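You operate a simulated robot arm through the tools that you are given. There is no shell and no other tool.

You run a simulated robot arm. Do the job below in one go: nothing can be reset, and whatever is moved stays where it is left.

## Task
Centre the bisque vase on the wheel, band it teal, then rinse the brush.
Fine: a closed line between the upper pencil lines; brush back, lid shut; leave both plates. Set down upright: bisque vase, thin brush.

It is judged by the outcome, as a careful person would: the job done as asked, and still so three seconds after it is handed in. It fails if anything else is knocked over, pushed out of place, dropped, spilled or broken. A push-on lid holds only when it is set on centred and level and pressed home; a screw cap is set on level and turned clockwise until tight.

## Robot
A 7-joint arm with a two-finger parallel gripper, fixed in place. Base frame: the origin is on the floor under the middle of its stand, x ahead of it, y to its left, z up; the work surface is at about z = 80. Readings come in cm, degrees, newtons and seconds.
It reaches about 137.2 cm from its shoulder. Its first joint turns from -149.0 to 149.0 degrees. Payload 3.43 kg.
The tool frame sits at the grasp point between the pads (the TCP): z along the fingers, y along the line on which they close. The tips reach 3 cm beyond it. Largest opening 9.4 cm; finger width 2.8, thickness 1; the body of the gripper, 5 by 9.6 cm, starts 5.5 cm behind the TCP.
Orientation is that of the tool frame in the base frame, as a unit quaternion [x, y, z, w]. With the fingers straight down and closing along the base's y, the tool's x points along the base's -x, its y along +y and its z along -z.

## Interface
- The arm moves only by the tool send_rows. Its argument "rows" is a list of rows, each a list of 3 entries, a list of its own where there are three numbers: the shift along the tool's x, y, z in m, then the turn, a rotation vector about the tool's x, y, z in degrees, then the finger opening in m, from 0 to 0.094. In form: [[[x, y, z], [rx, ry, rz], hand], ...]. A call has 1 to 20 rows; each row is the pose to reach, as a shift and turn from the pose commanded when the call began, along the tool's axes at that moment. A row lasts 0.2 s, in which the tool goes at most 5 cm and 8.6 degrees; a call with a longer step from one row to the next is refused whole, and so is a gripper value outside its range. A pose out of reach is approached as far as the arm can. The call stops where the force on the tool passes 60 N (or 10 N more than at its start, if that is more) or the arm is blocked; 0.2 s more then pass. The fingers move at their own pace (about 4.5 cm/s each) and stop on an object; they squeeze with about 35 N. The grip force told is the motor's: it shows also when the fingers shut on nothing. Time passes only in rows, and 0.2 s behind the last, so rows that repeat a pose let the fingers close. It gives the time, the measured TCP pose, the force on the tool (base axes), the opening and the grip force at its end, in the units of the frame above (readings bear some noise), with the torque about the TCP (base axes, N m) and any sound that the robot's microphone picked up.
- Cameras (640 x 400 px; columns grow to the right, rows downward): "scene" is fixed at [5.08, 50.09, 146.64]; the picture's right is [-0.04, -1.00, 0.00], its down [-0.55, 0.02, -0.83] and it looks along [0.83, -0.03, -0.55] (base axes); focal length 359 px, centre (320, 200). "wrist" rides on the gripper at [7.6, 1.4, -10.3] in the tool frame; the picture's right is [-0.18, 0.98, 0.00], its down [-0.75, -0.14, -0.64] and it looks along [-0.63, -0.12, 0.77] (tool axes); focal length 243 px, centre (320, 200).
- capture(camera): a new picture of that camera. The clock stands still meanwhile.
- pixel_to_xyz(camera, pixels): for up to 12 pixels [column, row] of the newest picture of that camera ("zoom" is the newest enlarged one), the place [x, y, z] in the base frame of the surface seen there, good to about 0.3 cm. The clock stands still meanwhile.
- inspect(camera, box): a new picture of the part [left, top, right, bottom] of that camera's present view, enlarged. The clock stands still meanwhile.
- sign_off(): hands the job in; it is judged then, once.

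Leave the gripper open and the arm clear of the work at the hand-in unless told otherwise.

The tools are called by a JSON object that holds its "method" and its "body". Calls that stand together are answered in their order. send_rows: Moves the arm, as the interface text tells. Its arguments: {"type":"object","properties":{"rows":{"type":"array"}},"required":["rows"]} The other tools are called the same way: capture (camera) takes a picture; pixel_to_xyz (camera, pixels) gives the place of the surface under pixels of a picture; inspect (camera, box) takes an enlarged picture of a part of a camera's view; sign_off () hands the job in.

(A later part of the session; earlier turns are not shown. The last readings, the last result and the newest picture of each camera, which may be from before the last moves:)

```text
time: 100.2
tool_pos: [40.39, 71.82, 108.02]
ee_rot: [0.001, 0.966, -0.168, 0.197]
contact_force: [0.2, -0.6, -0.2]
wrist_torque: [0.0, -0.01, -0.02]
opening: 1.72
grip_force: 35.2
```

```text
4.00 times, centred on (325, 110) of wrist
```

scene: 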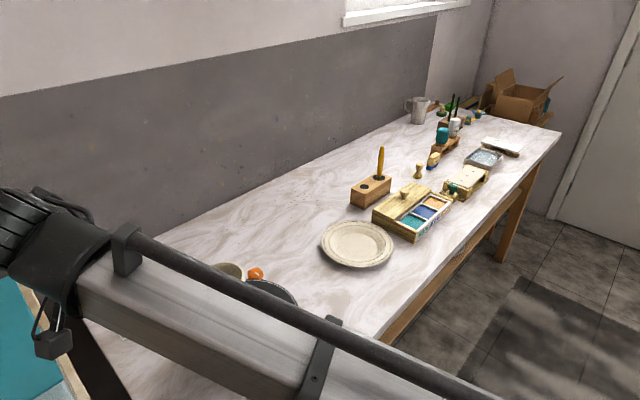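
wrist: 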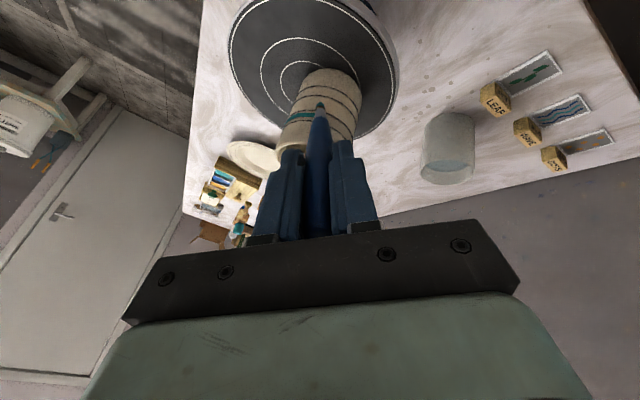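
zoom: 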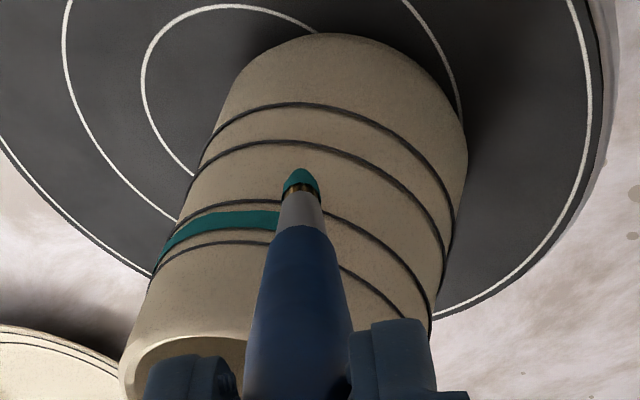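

The band continues cleanly up to where the brush stopped. I paint the last quarter, bearing 144° to 48°, then withdraw.

{"method": "send_rows", "body": {"rows": [[[-0.00336, -0.01347, 0.00649], [0, 0, 0], 0.005], [[-0.00901, -0.01749, 0.01048], [0, 0, 0], 0.005], [[-0.01296, -0.01278, 0.01048], [0, 0, 0], 0.005], [[-0.01743, -0.00861, 0.0109], [0, 0, 0], 0.005], [[-0.02235, -0.00503, 0.01175], [0, 0, 0], 0.005], [[-0.02761, -0.00212, 0.013], [0, 0, 0], 0.005], [[-0.03311, 6e-05, 0.01462], [0, 0, 0], 0.005], [[-0.03875, 0.00146, 0.0166], [0, 0, 0], 0.005], [[-0.04442, 0.00207, 0.01888], [0, 0, 0], 0.005], [[-0.05, 0.00187, 0.02142], [0, 0, 0], 0.005], [[-0.05539, 0.00086, 0.02418], [0, 0, 0], 0.005], [[-0.06048, -0.00094, 0.0271], [0, 0, 0], 0.005], [[-0.06518, -0.00349, 0.03012], [0, 0, 0], 0.005], [[-0.06939, -0.00674, 0.03319], [0, 0, 0], 0.005], [[-0.08336, 0.00893, 0.03356], [0, 0, 0], 0.005]]}}

{"method": "capture", "body": {"camera": "scene"}}

{"method": "capture", "body": {"camera": "wrist"}}

```text
time: 103.4
tool_pos: [49.46, 72.07, 108.17]
ee_rot: [0.001, 0.966, -0.168, 0.198]
contact_force: [-1.2, 0.9, -0.2]
wrist_torque: [0.05, 0.07, -0.01]
opening: 1.71
grip_force: 35.2
```

```text
taken
```

scene: 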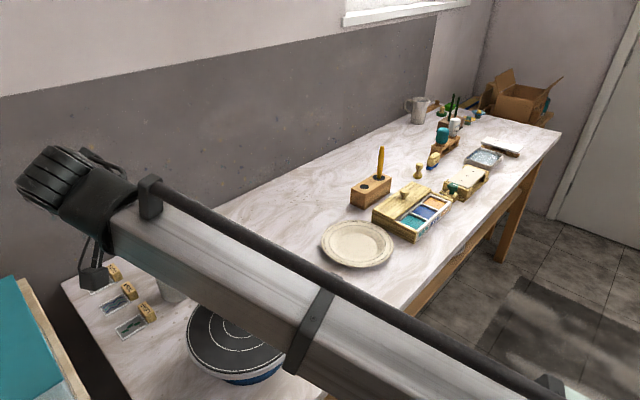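

```text
taken
```

wrist: 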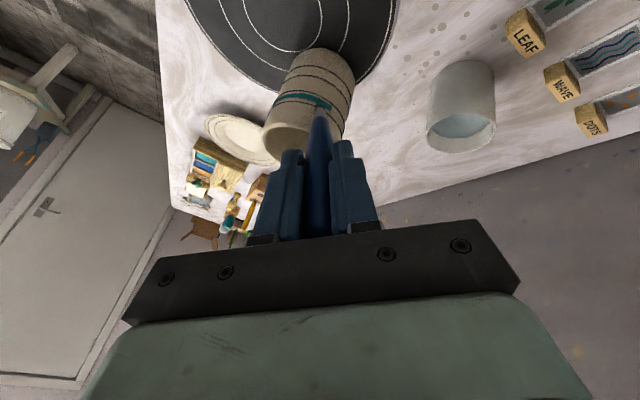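

{"method": "inspect", "body": {"camera": "wrist", "box": [255, 40, 365, 160]}}

```text
3.33 times, centred on (310, 100) of wrist
```

zoom: 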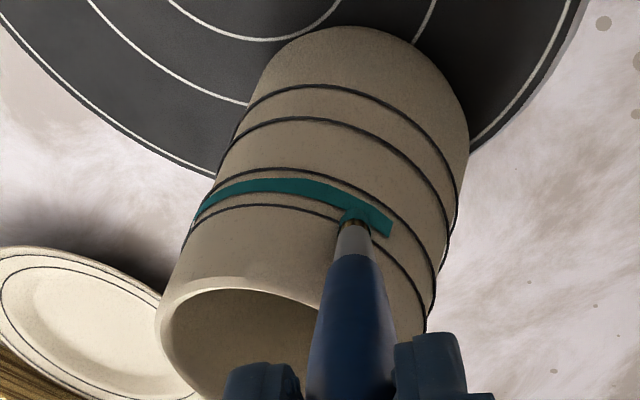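

The band seems to stop at (390,235) in this picture, before the stroke's end. I measure where it ends and look at the brush tip.

{"method": "pixel_to_xyz", "body": {"camera": "zoom", "pixels": [[388, 232], [375, 220], [330, 195], [400, 240], [420, 290], [432, 320], [300, 185], [250, 187], [430, 200], [468, 130]]}}

{"method": "inspect", "body": {"camera": "wrist", "box": [300, 90, 345, 130]}}

```text
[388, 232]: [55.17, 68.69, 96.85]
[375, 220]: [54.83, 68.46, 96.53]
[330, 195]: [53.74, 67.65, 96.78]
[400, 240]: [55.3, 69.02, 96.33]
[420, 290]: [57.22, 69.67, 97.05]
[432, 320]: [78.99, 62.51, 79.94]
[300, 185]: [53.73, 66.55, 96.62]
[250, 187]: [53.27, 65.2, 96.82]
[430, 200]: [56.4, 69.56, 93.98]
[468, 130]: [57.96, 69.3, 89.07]
```

```text
10.00 times, centred on (322, 110) of wrist
```

zoom: 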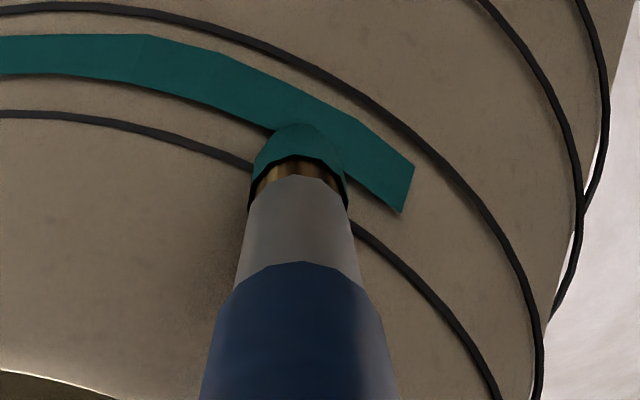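

The measured wall points show the vase has been pushed: its centre is now near (57, 66) instead of (50.1, 63.1), so it has slid toward the wheel's edge. I stop the orbit and back the brush straight away from it along its lean direction, gently.

{"method": "send_rows", "body": {"rows": [[[0.0066, 0.0056, -0.005], [0, 0, 0], 0.005], [[0.0133, 0.0111, -0.01], [0, 0, 0], 0.005], [[0.0199, 0.0167, -0.015], [0, 0, 0], 0.005], [[0.0265, 0.0223, -0.02], [0, 0, 0], 0.005]]}}

{"method": "capture", "body": {"camera": "wrist"}}

```text
time: 104.4
tool_pos: [46.43, 74.79, 108.08]
ee_rot: [0.0, 0.966, -0.168, 0.197]
contact_force: [-0.4, 0.4, 0.3]
wrist_torque: [0.0, -0.01, 0.0]
opening: 1.72
grip_force: 35.8
```

```text
taken
```

wrist: 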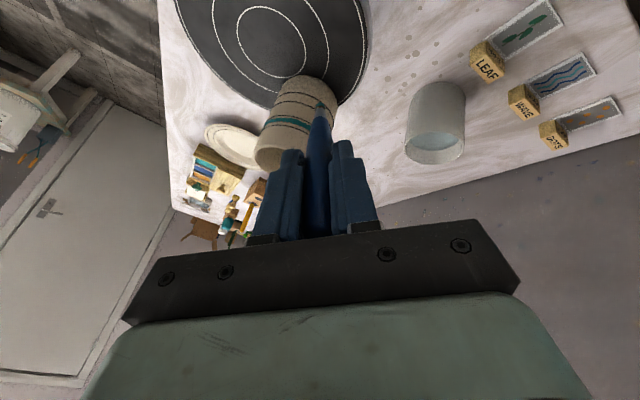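

The vase is still standing but near the wheel's edge. I take the brush up and away to the left (−x,+y side), straightening it there, clear of everything.

{"method": "send_rows", "body": {"rows": [[[-0.0005, -0.0005, -0.011], [-4.85, 5.7, 0], 0.005], [[-0.0011, -0.0009, -0.022], [-9.7, 11.4, 0], 0.005], [[-0.0016, -0.0014, -0.033], [-14.55, 17.1, 0], 0.005], [[-0.0022, -0.0018, -0.044], [-19.4, 22.8, 0], 0.005], [[-0.0022, -0.0018, -0.044], [-19.4, 22.8, 0], 0.005]]}}

{"method": "capture", "body": {"camera": "wrist"}}

{"method": "capture", "body": {"camera": "scene"}}

```text
time: 105.6
tool_pos: [44.87, 75.97, 112.03]
ee_rot: [0.0, 1.0, -0.002, 0.0]
contact_force: [0.2, 0.3, -0.4]
wrist_torque: [0.05, 0.04, 0.01]
opening: 1.69
grip_force: 35.4
```

```text
taken
```

wrist: 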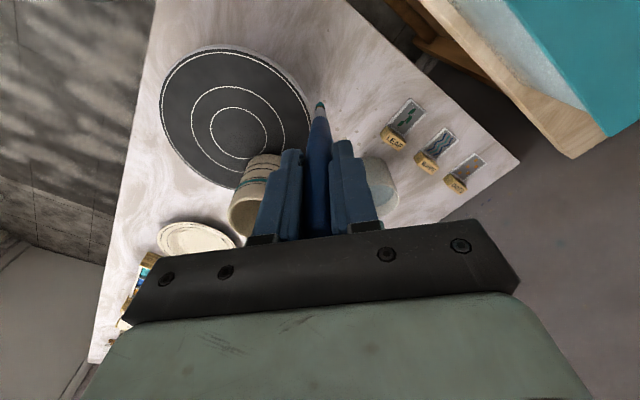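

```text
taken
```

scene: 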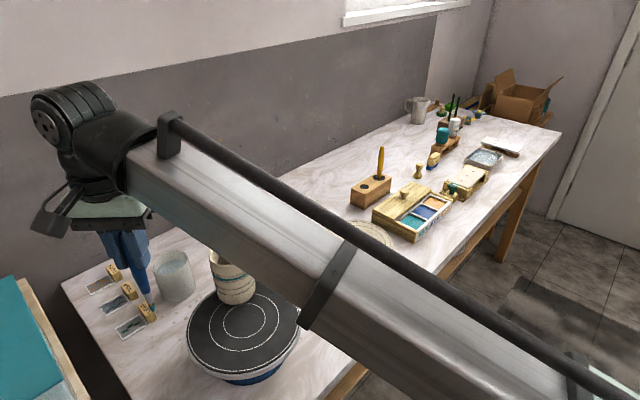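

The brush is clear. I look at the vase's position and the band from both cameras.

{"method": "inspect", "body": {"camera": "scene", "box": [180, 230, 310, 350]}}

{"method": "inspect", "body": {"camera": "wrist", "box": [150, 40, 330, 250]}}

```text
3.33 times, centred on (245, 290) of scene
```

zoom: 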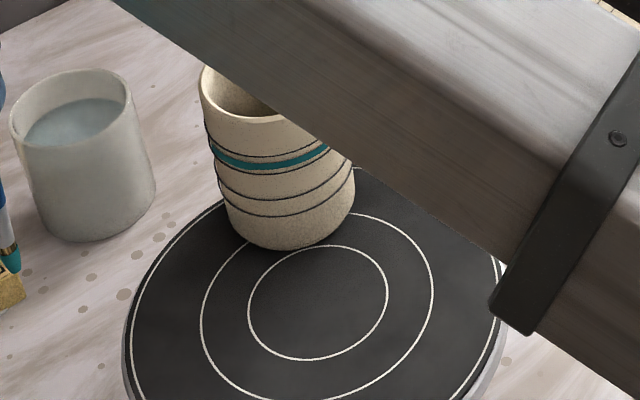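

```text
1.90 times, centred on (240, 145) of wrist
```

zoom: 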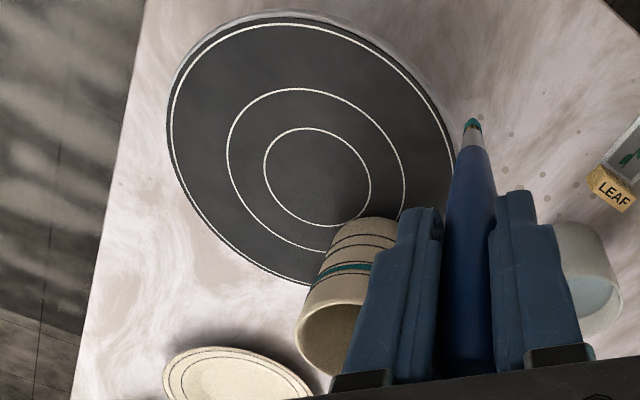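

The vase stands on the wheel near its far edge; the band covers its whole visible front. I move the hand forward (+x) beside it to see and measure it from above.

{"method": "send_rows", "body": {"rows": [[[-0.03, 0, -0.005], [0, 0, 0], 0.005], [[-0.06, 0, -0.01], [0, 0, 0], 0.005], [[-0.09, 0, -0.01], [0, 0, 0], 0.005], [[-0.12, 0, -0.01], [0, 0, 0], 0.005], [[-0.12, 0, -0.01], [0, 0, 0], 0.005]]}}

{"method": "capture", "body": {"camera": "wrist"}}

{"method": "capture", "body": {"camera": "scene"}}

```text
time: 106.8
tool_pos: [56.84, 75.87, 112.88]
ee_rot: [0.0, 1.0, -0.001, 0.001]
contact_force: [0.7, -0.6, -0.3]
wrist_torque: [-0.01, 0.02, 0.01]
opening: 1.72
grip_force: 34.6
```

```text
taken
```

wrist: 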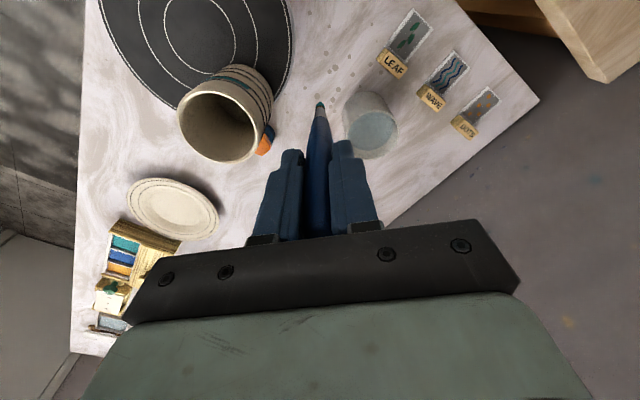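

```text
taken
```

scene: 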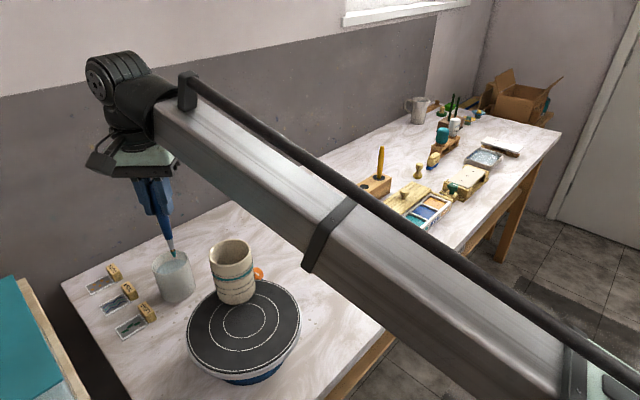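

{"method": "inspect", "body": {"camera": "wrist", "box": [160, 50, 300, 175]}}

{"method": "inspect", "body": {"camera": "scene", "box": [190, 225, 290, 325]}}

```text
3.20 times, centred on (230, 112) of wrist
```

zoom: 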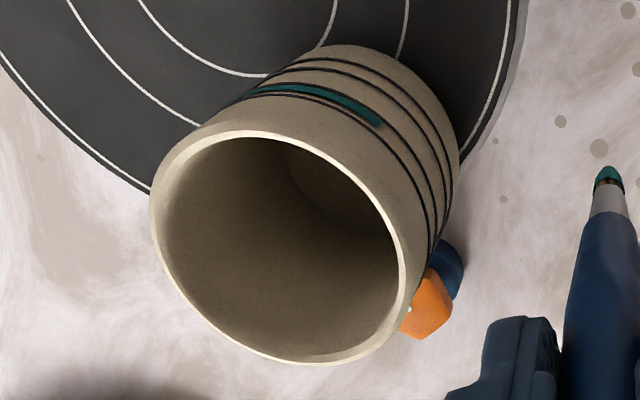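

```text
4.00 times, centred on (240, 275) of scene
```

zoom: 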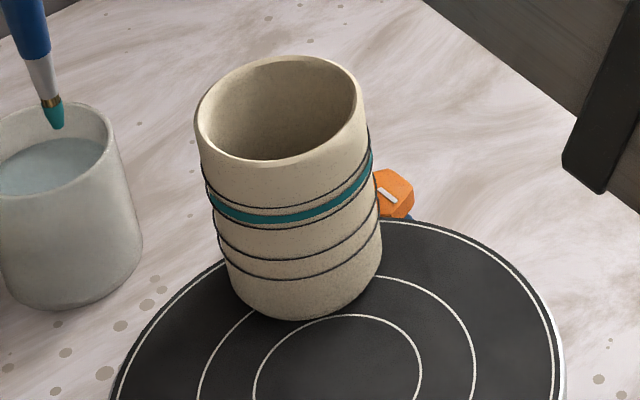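

I pick rim points on the wrist view to compute the vase's present centre.

{"method": "pixel_to_xyz", "body": {"camera": "wrist", "pixels": [[178.3, 114], [211.9, 91.7], [242, 107.3], [255.8, 131], [253, 146.5], [236.3, 159.7], [214.4, 160.4], [194.4, 147.3], [181, 130.8], [190.3, 98.5], [226, 96.5], [225, 162.3]]}}

{"method": "pixel_to_xyz", "body": {"camera": "wrist", "pixels": [[178.3, 114], [211.9, 91.7], [242, 107.3], [255.8, 131], [253, 146.5], [236.3, 159.7], [214.4, 160.4], [194.4, 147.3], [181, 130.8], [190.3, 98.5], [226, 96.5], [225, 162.3]]}}

```text
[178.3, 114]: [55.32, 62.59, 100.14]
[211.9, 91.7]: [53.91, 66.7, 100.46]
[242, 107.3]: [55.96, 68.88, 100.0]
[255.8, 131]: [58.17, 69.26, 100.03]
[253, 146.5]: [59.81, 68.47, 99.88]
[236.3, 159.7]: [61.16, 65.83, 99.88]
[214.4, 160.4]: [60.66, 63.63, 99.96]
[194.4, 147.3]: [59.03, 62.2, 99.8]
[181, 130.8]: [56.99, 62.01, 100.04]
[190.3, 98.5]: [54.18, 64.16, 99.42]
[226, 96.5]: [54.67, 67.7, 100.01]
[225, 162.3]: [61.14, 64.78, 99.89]
```

```text
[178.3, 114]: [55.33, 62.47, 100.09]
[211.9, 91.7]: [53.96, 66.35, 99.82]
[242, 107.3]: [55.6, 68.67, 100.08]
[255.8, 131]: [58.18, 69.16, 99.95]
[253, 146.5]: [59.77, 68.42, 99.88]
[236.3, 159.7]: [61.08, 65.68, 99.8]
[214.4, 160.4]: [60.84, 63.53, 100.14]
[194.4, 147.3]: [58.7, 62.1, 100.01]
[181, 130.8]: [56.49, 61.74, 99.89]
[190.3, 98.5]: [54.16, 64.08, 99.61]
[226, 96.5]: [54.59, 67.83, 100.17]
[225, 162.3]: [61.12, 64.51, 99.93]
```

The vase centre is now (57.5, 65.5), upright, and the band ends near bearing 122° about it, so a gap remains on its +y/+x side. The brush is still teal. I come in low from the −x/+y side (no overflight), leaning toward 140°, to 7.5 cm from its axis, and check.

{"method": "send_rows", "body": {"rows": [[[0.0253, -0.0035, 0.0122], [4.82, -5.745, 0], 0.005], [[0.0506, -0.007, 0.0244], [9.64, -11.49, 0], 0.005], [[0.0759, -0.0105, 0.0366], [14.46, -17.24, 0], 0.005], [[0.1012, -0.014, 0.0488], [19.28, -22.98, 0], 0.005], [[0.1012, -0.014, 0.0488], [19.28, -22.98, 0], 0.005]]}}

{"method": "capture", "body": {"camera": "wrist"}}

```text
time: 108.0
tool_pos: [46.8, 74.59, 108.06]
ee_rot: [0.001, 0.966, -0.167, 0.199]
contact_force: [0.8, -0.2, -1.5]
wrist_torque: [-0.04, 0.04, -0.01]
opening: 1.71
grip_force: 34.9
```

```text
taken
```

wrist: 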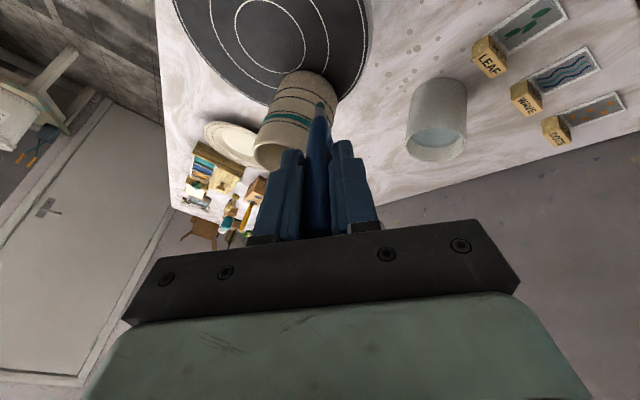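

The arm reached this pose. I paint a short arc about the new centre, from bearing 140° to 92°, at 4.55 cm, then withdraw and re-check the vase.

{"method": "send_rows", "body": {"rows": [[[-0.01526, -0.0128, 0.0115], [0, 0, 0], 0.005], [[-0.01957, -0.01642, 0.01475], [0, 0, 0], 0.005], [[-0.02393, -0.01182, 0.01497], [0, 0, 0], 0.005], [[-0.0288, -0.0078, 0.01563], [0, 0, 0], 0.005], [[-0.03408, -0.00444, 0.01672], [0, 0, 0], 0.005], [[-0.03966, -0.0018, 0.01821], [0, 0, 0], 0.005], [[-0.04543, 5e-05, 0.02007], [0, 0, 0], 0.005], [[-0.05129, 0.0011, 0.02228], [0, 0, 0], 0.005], [[-0.05195, 0.01946, 0.01575], [0, 0, 0], 0.005]]}}

{"method": "capture", "body": {"camera": "wrist"}}

{"method": "inspect", "body": {"camera": "wrist", "box": [240, 40, 360, 170]}}

```text
time: 110.0
tool_pos: [52.41, 76.21, 108.04]
ee_rot: [0.001, 0.966, -0.168, 0.198]
contact_force: [-0.4, 0.2, -0.3]
wrist_torque: [0.01, -0.01, 0.0]
opening: 1.7
grip_force: 35.1
```

```text
taken
```

wrist: 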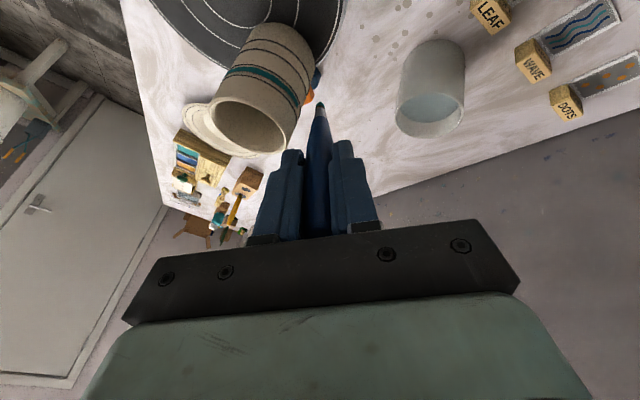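

```text
3.08 times, centred on (300, 105) of wrist
```

zoom: 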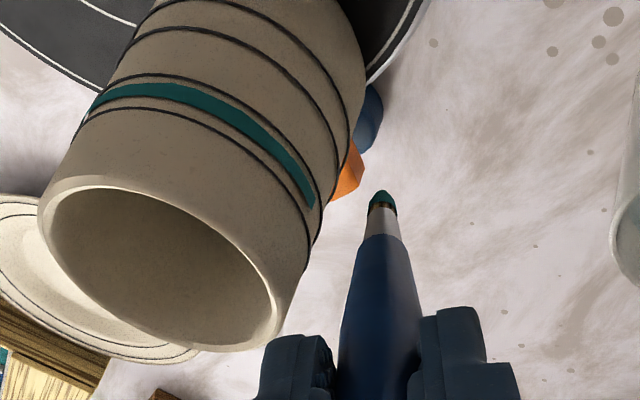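

The band now extends to the vase's right edge in this view. I verify the vase has not moved by measuring rim points.

{"method": "pixel_to_xyz", "body": {"camera": "zoom", "pixels": [[48, 205], [75, 183], [150, 190], [220, 225], [262, 275], [277, 320], [235, 348], [180, 344], [120, 315], [75, 265], [310, 200], [300, 180]]}}

{"method": "pixel_to_xyz", "body": {"camera": "zoom", "pixels": [[48, 205], [75, 183], [150, 190], [220, 225], [262, 275], [277, 320], [235, 348], [180, 344], [120, 315], [75, 265], [310, 200], [300, 180]]}}

```text
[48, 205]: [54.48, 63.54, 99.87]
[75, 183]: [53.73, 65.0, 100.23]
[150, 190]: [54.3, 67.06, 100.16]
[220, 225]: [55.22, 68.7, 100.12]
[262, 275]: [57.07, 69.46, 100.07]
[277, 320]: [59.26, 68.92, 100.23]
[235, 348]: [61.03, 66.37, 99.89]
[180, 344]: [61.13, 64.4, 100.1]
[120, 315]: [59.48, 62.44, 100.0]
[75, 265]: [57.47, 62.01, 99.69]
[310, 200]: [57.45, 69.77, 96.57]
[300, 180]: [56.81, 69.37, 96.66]
```

```text
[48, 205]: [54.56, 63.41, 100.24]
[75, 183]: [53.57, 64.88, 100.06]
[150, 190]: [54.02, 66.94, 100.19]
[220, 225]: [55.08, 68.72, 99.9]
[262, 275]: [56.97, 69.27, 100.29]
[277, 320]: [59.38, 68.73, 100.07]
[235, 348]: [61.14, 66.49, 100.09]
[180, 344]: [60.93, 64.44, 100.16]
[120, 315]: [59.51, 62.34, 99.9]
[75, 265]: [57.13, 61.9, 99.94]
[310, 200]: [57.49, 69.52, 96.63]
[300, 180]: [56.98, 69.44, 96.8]
```

The vase has not moved (centre still 57.4, 65.6) and the band now reaches bearing 90°. I continue from 98° to 50° the same way.

{"method": "send_rows", "body": {"rows": [[[0.00547, -0.01305, 0.00243], [0, 0, 0], 0.005], [[0.00506, -0.01907, 0.00484], [0, 0, 0], 0.005], [[-0.0008, -0.01823, 0.00712], [0, 0, 0], 0.005], [[-0.00661, -0.01823, 0.00969], [0, 0, 0], 0.005], [[-0.01225, -0.01907, 0.01249], [0, 0, 0], 0.005], [[-0.0176, -0.02073, 0.01548], [0, 0, 0], 0.005], [[-0.02257, -0.02317, 0.01858], [0, 0, 0], 0.005], [[-0.02705, -0.02636, 0.02175], [0, 0, 0], 0.005], [[-0.03959, -0.01142, 0.02175], [0, 0, 0], 0.005]]}}

{"method": "capture", "body": {"camera": "wrist"}}

{"method": "inspect", "body": {"camera": "wrist", "box": [200, 20, 350, 170]}}

```text
time: 112.0
tool_pos: [56.75, 74.81, 108.09]
ee_rot: [-0.001, 0.966, -0.168, 0.198]
contact_force: [-0.3, -0.1, 0.2]
wrist_torque: [0.0, 0.04, 0.0]
opening: 1.74
grip_force: 34.5
```

```text
taken
```

wrist: 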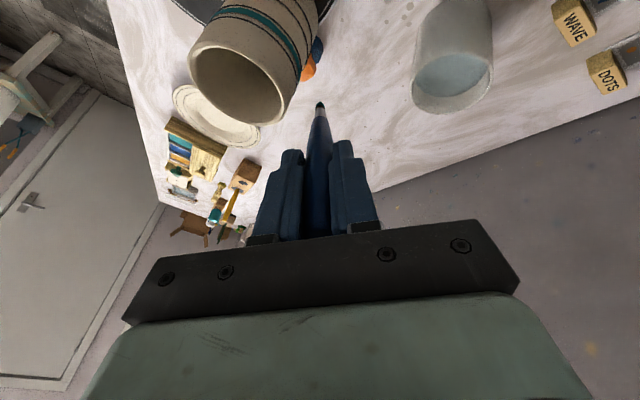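

```text
2.67 times, centred on (275, 95) of wrist
```

zoom: 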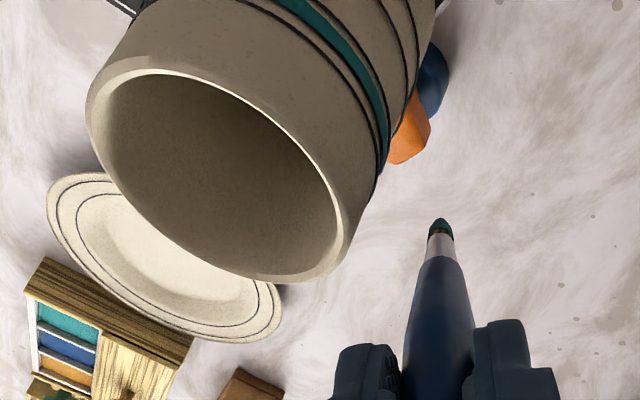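

The band runs on out of sight. I straighten the brush, move to the far side at (66, 76, 112), and turn the hand a quarter turn to see the vase's +x/+y face.

{"method": "send_rows", "body": {"rows": [[[-0.0252, 0.0012, -0.0005], [-4.85, 5.72, 0], 0.005], [[-0.0505, 0.0024, -0.0011], [-9.7, 11.45, 0], 0.005], [[-0.0757, 0.0036, -0.0016], [-14.55, 17.18, 0], 0.005], [[-0.1009, 0.0048, -0.0022], [-19.4, 22.9, 0], 0.005], [[-0.1009, 0.0048, -0.0022], [-19.4, 22.9, 0], 0.005]]}}

{"method": "send_rows", "body": {"rows": [[[0, 0, 0], [0, 0, 8], 0.005], [[0, 0, 0], [0, 0, 16], 0.005], [[0, 0, 0], [0, 0, 24], 0.005], [[0, 0, 0], [0, 0, 32], 0.005], [[0, 0, 0], [0, 0, 40], 0.005], [[0, 0, 0], [0, 0, 48], 0.005], [[0, 0, 0], [0, 0, 56], 0.005], [[0, 0, 0], [0, 0, 64], 0.005], [[0, 0, 0], [0, 0, 72], 0.005], [[0, 0, 0], [0, 0, 80], 0.005], [[0, 0, 0], [0, 0, 88], 0.005], [[0, 0, 0], [0, 0, 90], 0.005]]}}

{"method": "capture", "body": {"camera": "wrist"}}

```text
time: 113.2
tool_pos: [65.93, 76.01, 112.0]
ee_rot: [0.0, 1.0, 0.0, 0.001]
contact_force: [-1.0, 0.0, -0.6]
wrist_torque: [0.02, 0.01, 0.04]
opening: 1.71
grip_force: 34.9
```

```text
time: 115.8
tool_pos: [65.99, 76.04, 112.03]
ee_rot: [0.709, 0.705, 0.0, 0.0]
contact_force: [1.0, -0.6, -0.5]
wrist_torque: [0.01, -0.02, -0.01]
opening: 1.72
grip_force: 35.1
```

```text
taken
```

wrist: 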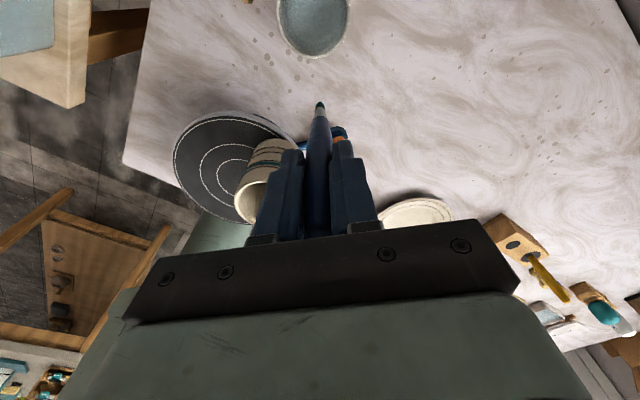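

The vase is at the left, partly hidden by a finger. I shift the hand (+x, −y) for a clearer view.

{"method": "send_rows", "body": {"rows": [[[-0.02, 0.03, 0], [0, 0, 0], 0.005], [[-0.05, 0.06, 0], [0, 0, 0], 0.005], [[-0.05, 0.06, 0], [0, 0, 0], 0.005]]}}

{"method": "capture", "body": {"camera": "wrist"}}

{"method": "inspect", "body": {"camera": "wrist", "box": [140, 70, 300, 220]}}

```text
time: 116.6
tool_pos: [71.95, 70.66, 111.91]
ee_rot: [0.708, 0.706, 0.0, 0.001]
contact_force: [0.3, 1.1, 0.0]
wrist_torque: [0.02, -0.01, 0.01]
opening: 1.72
grip_force: 34.8
```

```text
taken
```

wrist: 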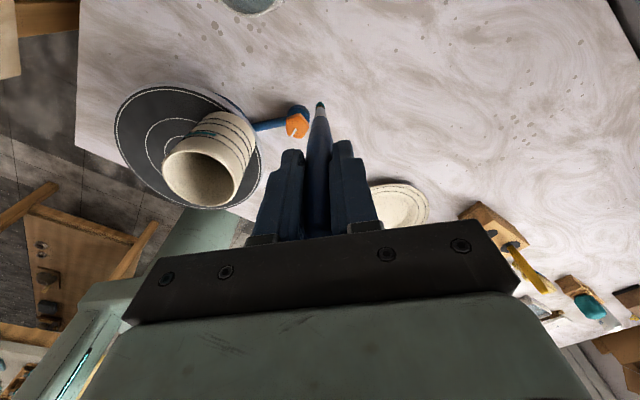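

```text
2.67 times, centred on (220, 145) of wrist
```

zoom: 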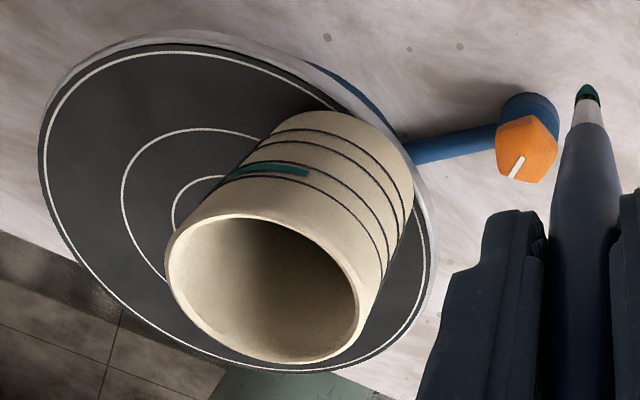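

Now I see it: the band ends at (308,172) here (bearing about 50°) and the whole +x side is bare – the vase was also turned when pushed, so earlier paint now faces elsewhere. I turn the hand back and move to the −y/+x side to paint the remaining part.

{"method": "send_rows", "body": {"rows": [[[-0.01, 0, 0], [0, 0, -8], 0.005], [[-0.02, 0, 0], [0, 0, -16], 0.005], [[-0.03, 0, 0], [0, 0, -24], 0.005], [[-0.04, 0, 0], [0, 0, -32], 0.005], [[-0.05, 0, 0], [0, 0, -40], 0.005], [[-0.06, 0, 0], [0, 0, -48], 0.005], [[-0.07, 0, 0], [0, 0, -56], 0.005], [[-0.08, 0, 0], [0, 0, -64], 0.005], [[-0.09, 0, 0], [0, 0, -72], 0.005], [[-0.1, 0, 0], [0, 0, -80], 0.005], [[-0.1066, 0, 0], [0, 0, -88], 0.005], [[-0.1066, 0, 0], [0, 0, -90], 0.005], [[-0.1066, 0, 0], [0, 0, -90], 0.005]]}}

{"method": "capture", "body": {"camera": "wrist"}}

{"method": "capture", "body": {"camera": "scene"}}

```text
time: 119.4
tool_pos: [72.01, 60.27, 112.1]
ee_rot: [0.0, 1.0, 0.001, 0.002]
contact_force: [-0.3, 0.1, -0.4]
wrist_torque: [0.01, 0.01, 0.02]
opening: 1.71
grip_force: 34.7
```

```text
taken
```

wrist: 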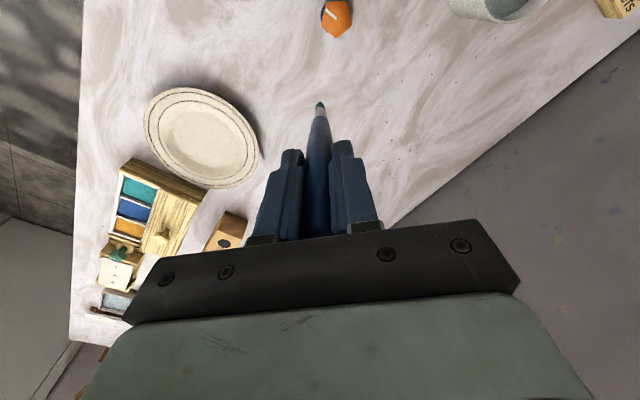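

```text
taken
```

scene: 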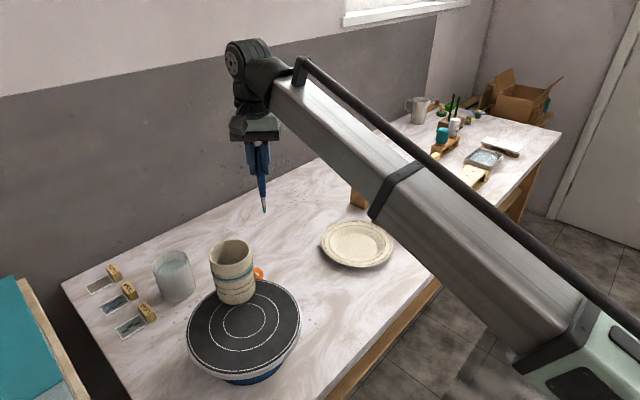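

{"method": "inspect", "body": {"camera": "scene", "box": [195, 230, 270, 310]}}

```text
5.00 times, centred on (232, 270) of scene
```

zoom: 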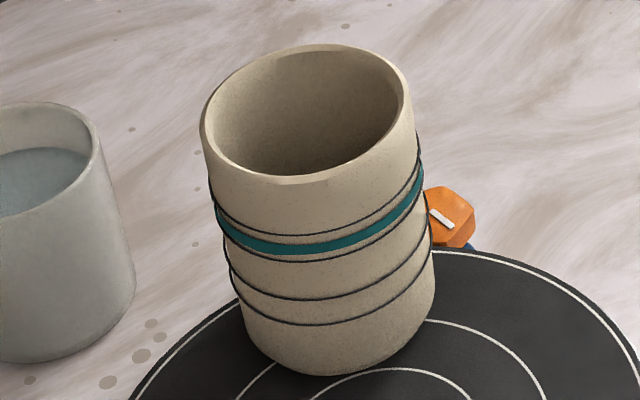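

The front band is complete and even. I tilt the brush toward bearing 320° and come to 7.5 cm from the vase's axis on that side.

{"method": "send_rows", "body": {"rows": [[[0.0094, -0.0094, 0.01], [-4.82, 5.745, 0], 0.005], [[0.0188, -0.0189, 0.02], [-9.64, 11.49, 0], 0.005], [[0.0282, -0.0283, 0.03], [-14.46, 17.24, 0], 0.005], [[0.0376, -0.0377, 0.04], [-19.28, 22.98, 0], 0.005], [[0.0376, -0.0377, 0.04], [-19.28, 22.98, 0], 0.005]]}}

{"method": "capture", "body": {"camera": "wrist"}}

{"method": "inspect", "body": {"camera": "wrist", "box": [250, 0, 420, 130]}}

```text
time: 120.6
tool_pos: [68.27, 56.34, 108.02]
ee_rot: [0.002, 0.966, 0.167, -0.198]
contact_force: [-0.2, 0.1, -0.5]
wrist_torque: [0.0, -0.01, 0.03]
opening: 1.7
grip_force: 34.9
```

```text
taken
```

wrist: 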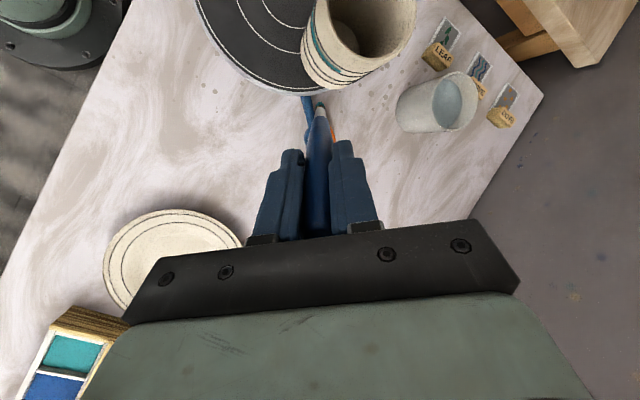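

```text
3.08 times, centred on (335, 65) of wrist
```

zoom: 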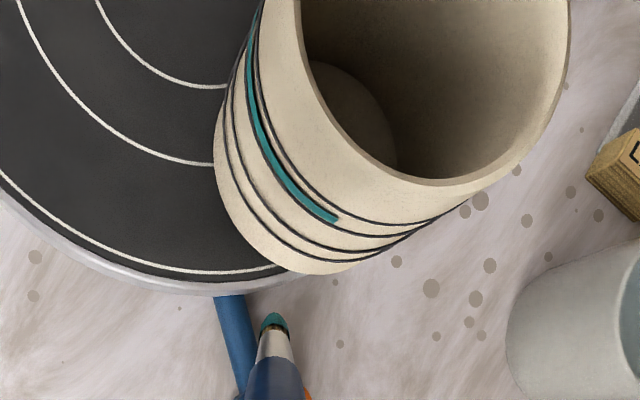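

Here I see the other end of the band at (338,218). I measure both it and rim points.

{"method": "pixel_to_xyz", "body": {"camera": "zoom", "pixels": [[335, 216], [320, 208], [290, 180], [440, 185], [360, 165], [320, 110], [560, 60], [566, 20], [500, 170], [300, 50]]}}

{"method": "pixel_to_xyz", "body": {"camera": "zoom", "pixels": [[335, 216], [320, 208], [290, 180], [440, 183], [360, 165], [320, 110], [560, 60], [566, 20], [500, 165], [300, 50]]}}

```text
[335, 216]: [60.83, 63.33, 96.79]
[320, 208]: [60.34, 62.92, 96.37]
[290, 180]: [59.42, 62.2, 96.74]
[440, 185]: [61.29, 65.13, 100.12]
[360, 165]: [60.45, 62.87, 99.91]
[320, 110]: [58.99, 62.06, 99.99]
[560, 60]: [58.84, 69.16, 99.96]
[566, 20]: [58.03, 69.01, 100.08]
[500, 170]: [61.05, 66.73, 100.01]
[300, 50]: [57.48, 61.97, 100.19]
```

```text
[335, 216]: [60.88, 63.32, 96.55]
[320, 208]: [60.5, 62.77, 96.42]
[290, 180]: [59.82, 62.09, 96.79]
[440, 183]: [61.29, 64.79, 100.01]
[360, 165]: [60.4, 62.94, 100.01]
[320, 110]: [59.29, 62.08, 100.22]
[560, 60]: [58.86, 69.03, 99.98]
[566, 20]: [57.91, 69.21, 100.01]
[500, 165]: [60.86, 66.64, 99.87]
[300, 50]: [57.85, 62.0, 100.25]
```

The other end is at bearing 326°, so the gap is 326° → 50° on the +x side. I paint 320° → 368° first, then withdraw and check.

{"method": "send_rows", "body": {"rows": [[[0.01526, 0.0128, 0.0115], [0, 0, 0], 0.005], [[0.0199, 0.0167, 0.015], [0, 0, 0], 0.005], [[0.01616, 0.02174, 0.01522], [0, 0, 0], 0.005], [[0.01309, 0.02717, 0.01587], [0, 0, 0], 0.005], [[0.01072, 0.03289, 0.01695], [0, 0, 0], 0.005], [[0.00911, 0.03878, 0.01842], [0, 0, 0], 0.005], [[0.00829, 0.04472, 0.02027], [0, 0, 0], 0.005], [[0.00829, 0.05061, 0.02245], [0, 0, 0], 0.005], [[-0.01015, 0.05454, 0.01575], [0, 0, 0], 0.005]]}}

{"method": "capture", "body": {"camera": "wrist"}}

{"method": "inspect", "body": {"camera": "wrist", "box": [210, 0, 380, 130]}}

```text
time: 122.6
tool_pos: [68.99, 62.23, 107.87]
ee_rot: [0.002, 0.966, 0.167, -0.197]
contact_force: [0.0, 0.0, 0.3]
wrist_torque: [-0.02, -0.03, 0.0]
opening: 1.73
grip_force: 34.9
```

```text
taken
```

wrist: 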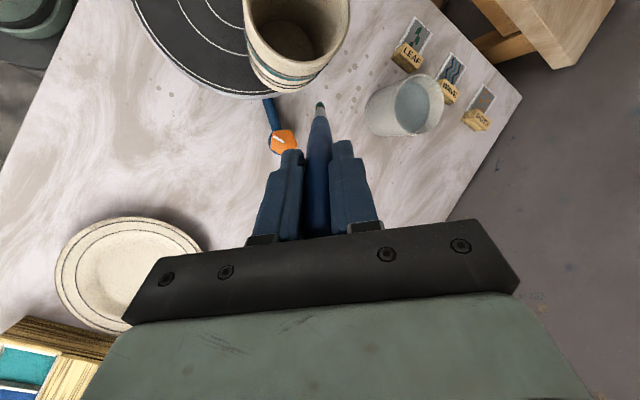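

```text
3.08 times, centred on (295, 65) of wrist
```

zoom: 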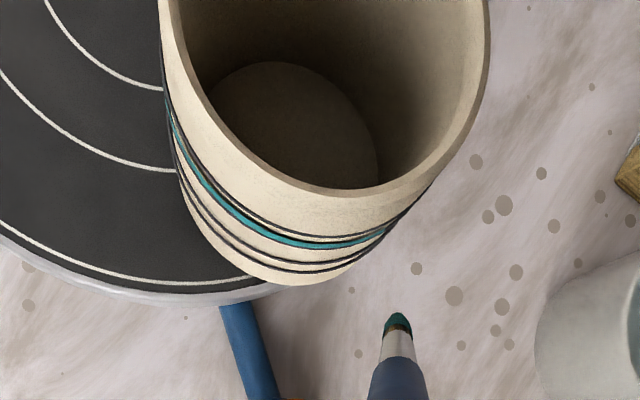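

Good – the vase is unmoved and the band runs around the far side. I paint the last piece, 362° → 416° (past the other end at 50°), then withdraw.

{"method": "send_rows", "body": {"rows": [[[0.0119, -0.00765, 0.00243], [0, 0, 0], 0.005], [[0.01836, -0.00834, 0.00503], [0, 0, 0], 0.005], [[0.01855, -0.00249, 0.00728], [0, 0, 0], 0.005], [[0.01955, 0.00317, 0.00982], [0, 0, 0], 0.005], [[0.02134, 0.00851, 0.0126], [0, 0, 0], 0.005], [[0.02387, 0.01345, 0.01555], [0, 0, 0], 0.005], [[0.0271, 0.01786, 0.01861], [0, 0, 0], 0.005], [[0.03098, 0.02168, 0.02175], [0, 0, 0], 0.005], [[0.03425, 0.02411, 0.0241], [0, 0, 0], 0.005], [[0.02286, 0.04051, 0.02514], [0, 0, 0], 0.005]]}}

{"method": "capture", "body": {"camera": "wrist"}}

{"method": "inspect", "body": {"camera": "wrist", "box": [180, 20, 350, 150]}}

```text
time: 124.8
tool_pos: [66.06, 66.79, 108.11]
ee_rot: [0.001, 0.966, 0.166, -0.197]
contact_force: [-1.2, -0.2, -1.8]
wrist_torque: [-0.02, -0.03, 0.03]
opening: 1.69
grip_force: 34.6
```

```text
taken
```

wrist: 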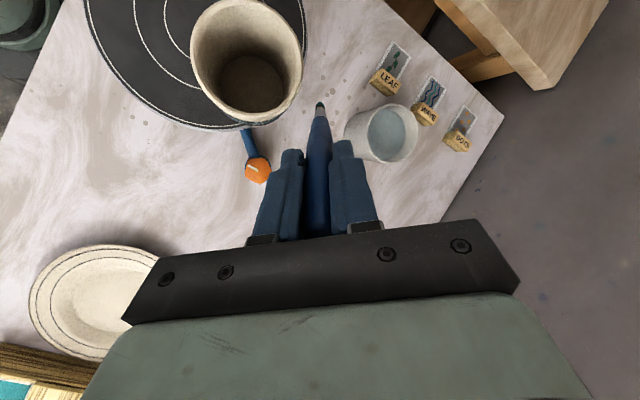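

```text
3.08 times, centred on (265, 85) of wrist
```

zoom: 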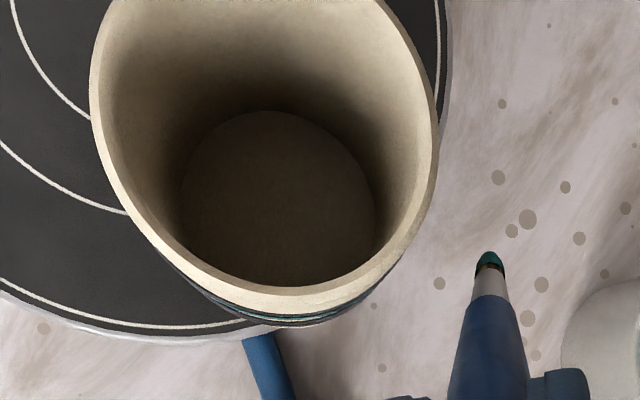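

I straighten up on the far side and take the quarter-turn view again to verify the band is closed.

{"method": "send_rows", "body": {"rows": [[[-0.0106, 0.014, -0.0108], [4.83, -5.71, 0], 0.005], [[-0.0213, 0.0281, -0.0215], [9.65, -11.42, 0], 0.005], [[-0.0319, 0.0421, -0.0323], [14.48, -17.12, 0], 0.005], [[-0.0426, 0.0561, -0.043], [19.3, -22.83, 0], 0.005], [[-0.0426, 0.0561, -0.043], [19.3, -22.83, 0], 0.005]]}}

{"method": "send_rows", "body": {"rows": [[[0, 0, 0], [0, 0, 8], 0.005], [[0, 0, 0], [0, 0, 16], 0.005], [[0, 0, 0], [0, 0, 24], 0.005], [[0, 0, 0], [0, 0, 32], 0.005], [[0, 0, 0], [0, 0, 40], 0.005], [[0, 0, 0], [0, 0, 48], 0.005], [[0, 0, 0], [0, 0, 56], 0.005], [[0, 0, 0], [0, 0, 64], 0.005], [[0, 0, 0], [0, 0, 72], 0.005], [[0, 0, 0], [0, 0, 80], 0.005], [[0, 0, 0], [0, 0, 88], 0.005], [[0, 0, 0], [0, 0, 90], 0.005]]}}

{"method": "capture", "body": {"camera": "wrist"}}

{"method": "inspect", "body": {"camera": "wrist", "box": [140, 70, 300, 220]}}

```text
time: 126.0
tool_pos: [72.08, 70.78, 111.92]
ee_rot: [0.0, 1.0, -0.001, 0.001]
contact_force: [0.1, 0.2, -0.4]
wrist_torque: [0.01, 0.01, 0.03]
opening: 1.68
grip_force: 34.9
```

```text
time: 128.6
tool_pos: [71.92, 70.94, 111.9]
ee_rot: [0.709, 0.705, 0.0, 0.0]
contact_force: [0.5, 0.0, 0.1]
wrist_torque: [-0.01, -0.02, 0.02]
opening: 1.71
grip_force: 34.5
```

```text
taken
```

wrist: 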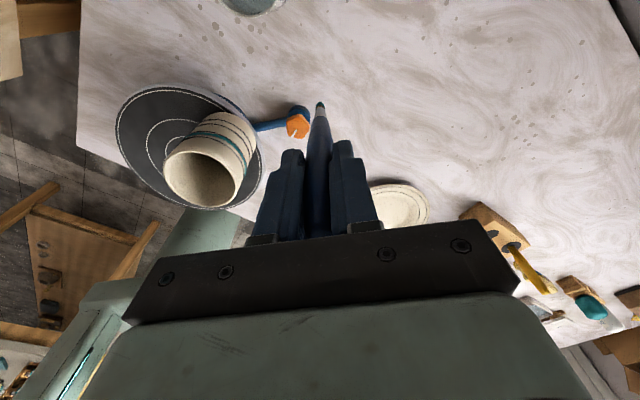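

```text
2.67 times, centred on (220, 145) of wrist
```

zoom: 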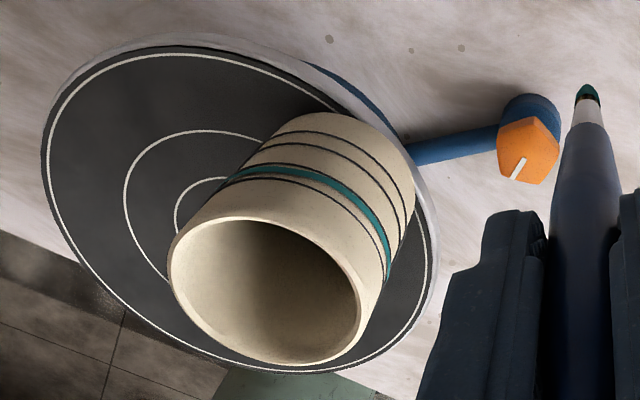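

The band is now continuous across this face. I enlarge it for a close check.

{"method": "inspect", "body": {"camera": "wrist", "box": [185, 105, 255, 185]}}

{"method": "inspect", "body": {"camera": "scene", "box": [200, 250, 265, 300]}}

```text
5.00 times, centred on (220, 145) of wrist
```

zoom: 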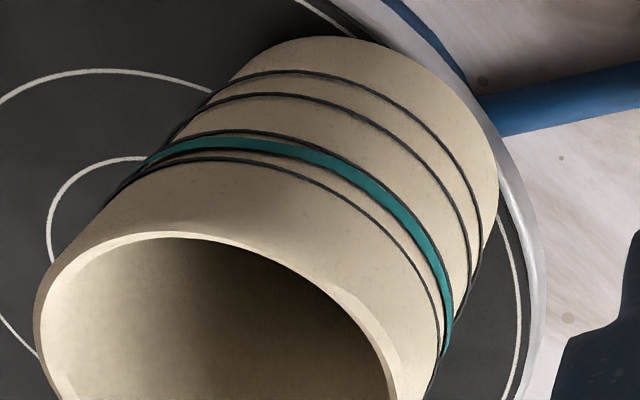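

```text
8.00 times, centred on (232, 275) of scene
```

zoom: 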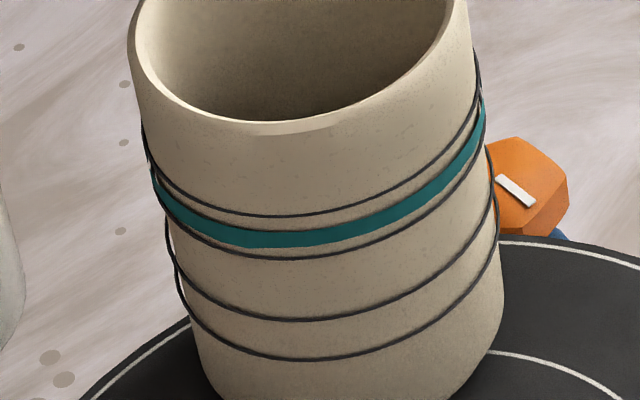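

The band is a continuous line on all faces seen. Next is the rinse: I turn the hand back and go above the water cup near (66.5, 82.5), then measure it.

{"method": "send_rows", "body": {"rows": [[[0.01, -0.005, 0], [0, 0, -8], 0.005], [[0.02, -0.009, 0], [0, 0, -16], 0.005], [[0.03, -0.014, 0], [0, 0, -24], 0.005], [[0.04, -0.018, 0], [0, 0, -32], 0.005], [[0.05, -0.023, 0], [0, 0, -40], 0.005], [[0.06, -0.028, 0], [0, 0, -48], 0.005], [[0.07, -0.032, 0], [0, 0, -56], 0.005], [[0.08, -0.037, 0], [0, 0, -64], 0.005], [[0.09, -0.041, 0], [0, 0, -72], 0.005], [[0.1, -0.046, 0], [0, 0, -80], 0.005], [[0.11, -0.05, 0], [0, 0, -88], 0.005], [[0.116, -0.054, 0], [0, 0, -90], 0.005], [[0.116, -0.054, 0], [0, 0, -90], 0.005]]}}

{"method": "capture", "body": {"camera": "wrist"}}

{"method": "capture", "body": {"camera": "scene"}}

```text
time: 131.4
tool_pos: [66.59, 82.46, 111.97]
ee_rot: [0.0, 1.0, 0.001, 0.0]
contact_force: [-0.1, -0.1, 0.4]
wrist_torque: [-0.04, 0.0, 0.0]
opening: 1.72
grip_force: 35.5
```

```text
taken
```

wrist: 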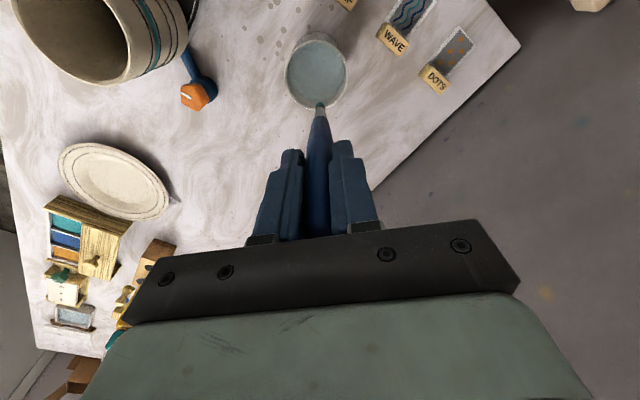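

```text
taken
```

scene: 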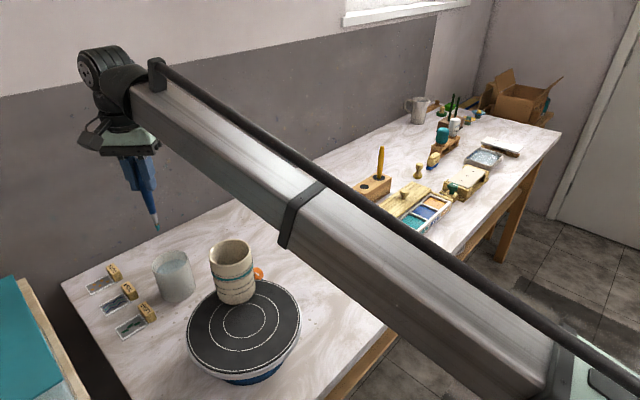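

{"method": "inspect", "body": {"camera": "wrist", "box": [260, 10, 380, 120]}}

{"method": "pixel_to_xyz", "body": {"camera": "wrist", "pixels": [[287, 72], [346, 68], [316, 34], [300, 102], [316, 60], [316, 80], [296, 45], [338, 45], [292, 92], [341, 90]]}}

```text
3.64 times, centred on (320, 65) of wrist
```

zoom: 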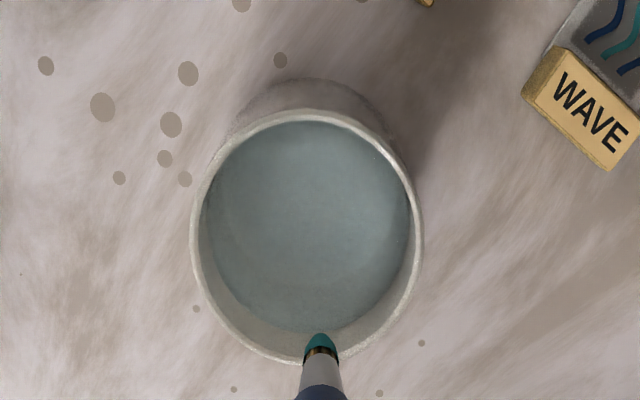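

```text
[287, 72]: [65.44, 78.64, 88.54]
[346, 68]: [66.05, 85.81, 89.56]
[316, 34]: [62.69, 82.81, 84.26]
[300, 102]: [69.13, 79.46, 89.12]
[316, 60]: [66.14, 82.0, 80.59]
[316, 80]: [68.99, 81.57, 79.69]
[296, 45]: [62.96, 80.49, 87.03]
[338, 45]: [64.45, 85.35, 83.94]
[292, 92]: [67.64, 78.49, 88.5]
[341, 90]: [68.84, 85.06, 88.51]
```

{"method": "pixel_to_xyz", "body": {"camera": "zoom", "pixels": [[194, 235], [419, 235], [312, 113], [270, 354], [222, 152], [393, 147], [222, 322], [392, 318], [300, 220], [330, 160], [205, 280], [412, 280]]}}

{"method": "pixel_to_xyz", "body": {"camera": "zoom", "pixels": [[194, 235], [419, 235], [312, 113], [270, 354], [222, 152], [393, 147], [222, 322], [392, 318], [300, 220], [330, 160], [205, 280], [412, 280]]}}

{"method": "inspect", "body": {"camera": "scene", "box": [140, 210, 210, 310]}}

```text
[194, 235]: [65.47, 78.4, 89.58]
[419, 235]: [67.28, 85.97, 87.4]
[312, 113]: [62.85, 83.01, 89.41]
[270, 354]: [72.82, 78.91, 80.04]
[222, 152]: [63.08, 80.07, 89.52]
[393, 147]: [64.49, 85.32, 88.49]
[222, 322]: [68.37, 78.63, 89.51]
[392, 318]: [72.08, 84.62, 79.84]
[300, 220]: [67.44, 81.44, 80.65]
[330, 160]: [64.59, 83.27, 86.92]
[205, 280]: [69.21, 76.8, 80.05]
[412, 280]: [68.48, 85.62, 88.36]
```

```text
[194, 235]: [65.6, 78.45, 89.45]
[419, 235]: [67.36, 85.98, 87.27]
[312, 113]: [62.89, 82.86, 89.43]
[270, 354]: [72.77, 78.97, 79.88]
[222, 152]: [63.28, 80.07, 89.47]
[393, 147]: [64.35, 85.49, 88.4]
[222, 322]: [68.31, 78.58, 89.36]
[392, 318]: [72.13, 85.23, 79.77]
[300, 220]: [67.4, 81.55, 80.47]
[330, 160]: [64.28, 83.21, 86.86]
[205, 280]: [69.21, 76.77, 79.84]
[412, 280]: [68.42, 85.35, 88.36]
```

```text
4.00 times, centred on (175, 260) of scene
```

zoom: 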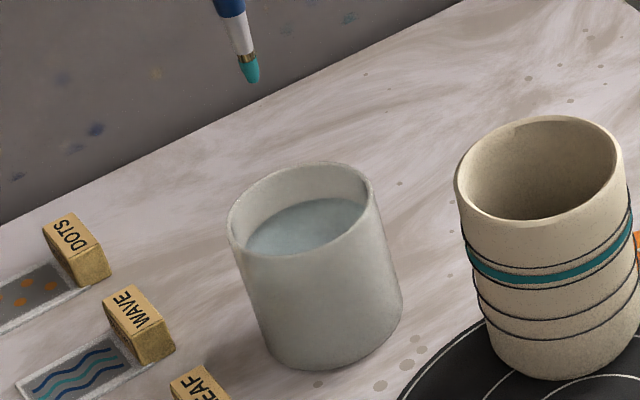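

The cup's rim is at z 89.45, centre (66.75, 82.2), inner radius ~3.8, water about z 87. I lower the brush straight into the water and swirl it.

{"method": "send_rows", "body": {"rows": [[[-0.0016, -0.0026, 0.03], [0, 0, 0], 0.005], [[-0.0016, -0.0026, 0.06], [0, 0, 0], 0.005], [[-0.0016, -0.0026, 0.09], [0, 0, 0], 0.005], [[-0.0016, -0.0026, 0.115], [0, 0, 0], 0.005], [[-0.0016, -0.0026, 0.135], [0, 0, 0], 0.005], [[-0.0016, -0.0026, 0.15], [0, 0, 0], 0.005], [[-0.0016, -0.0026, 0.15], [0, 0, 0], 0.005]]}}

{"method": "capture", "body": {"camera": "wrist"}}

{"method": "inspect", "body": {"camera": "scene", "box": [130, 190, 220, 310]}}

```text
time: 133.0
tool_pos: [66.71, 82.29, 96.89]
ee_rot: [0.001, 1.0, 0.0, 0.0]
contact_force: [-0.5, -1.0, -0.2]
wrist_torque: [0.03, -0.02, 0.01]
opening: 1.72
grip_force: 35.0
```

```text
taken
```

wrist: 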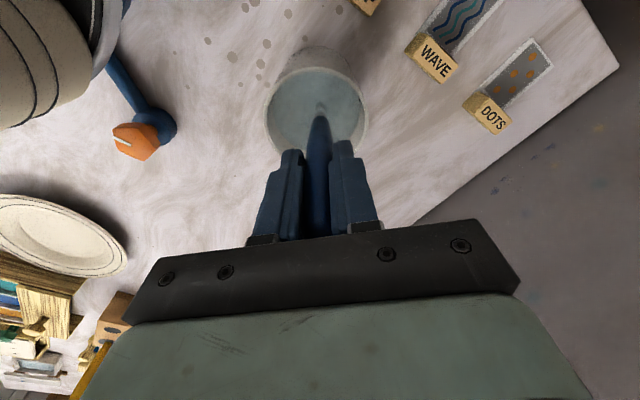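

```text
3.33 times, centred on (175, 250) of scene
```

zoom: 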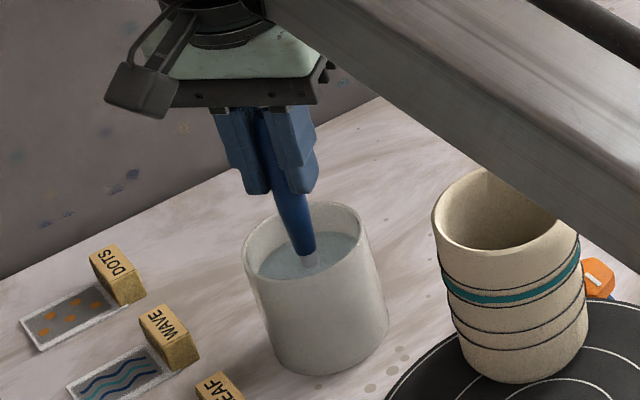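

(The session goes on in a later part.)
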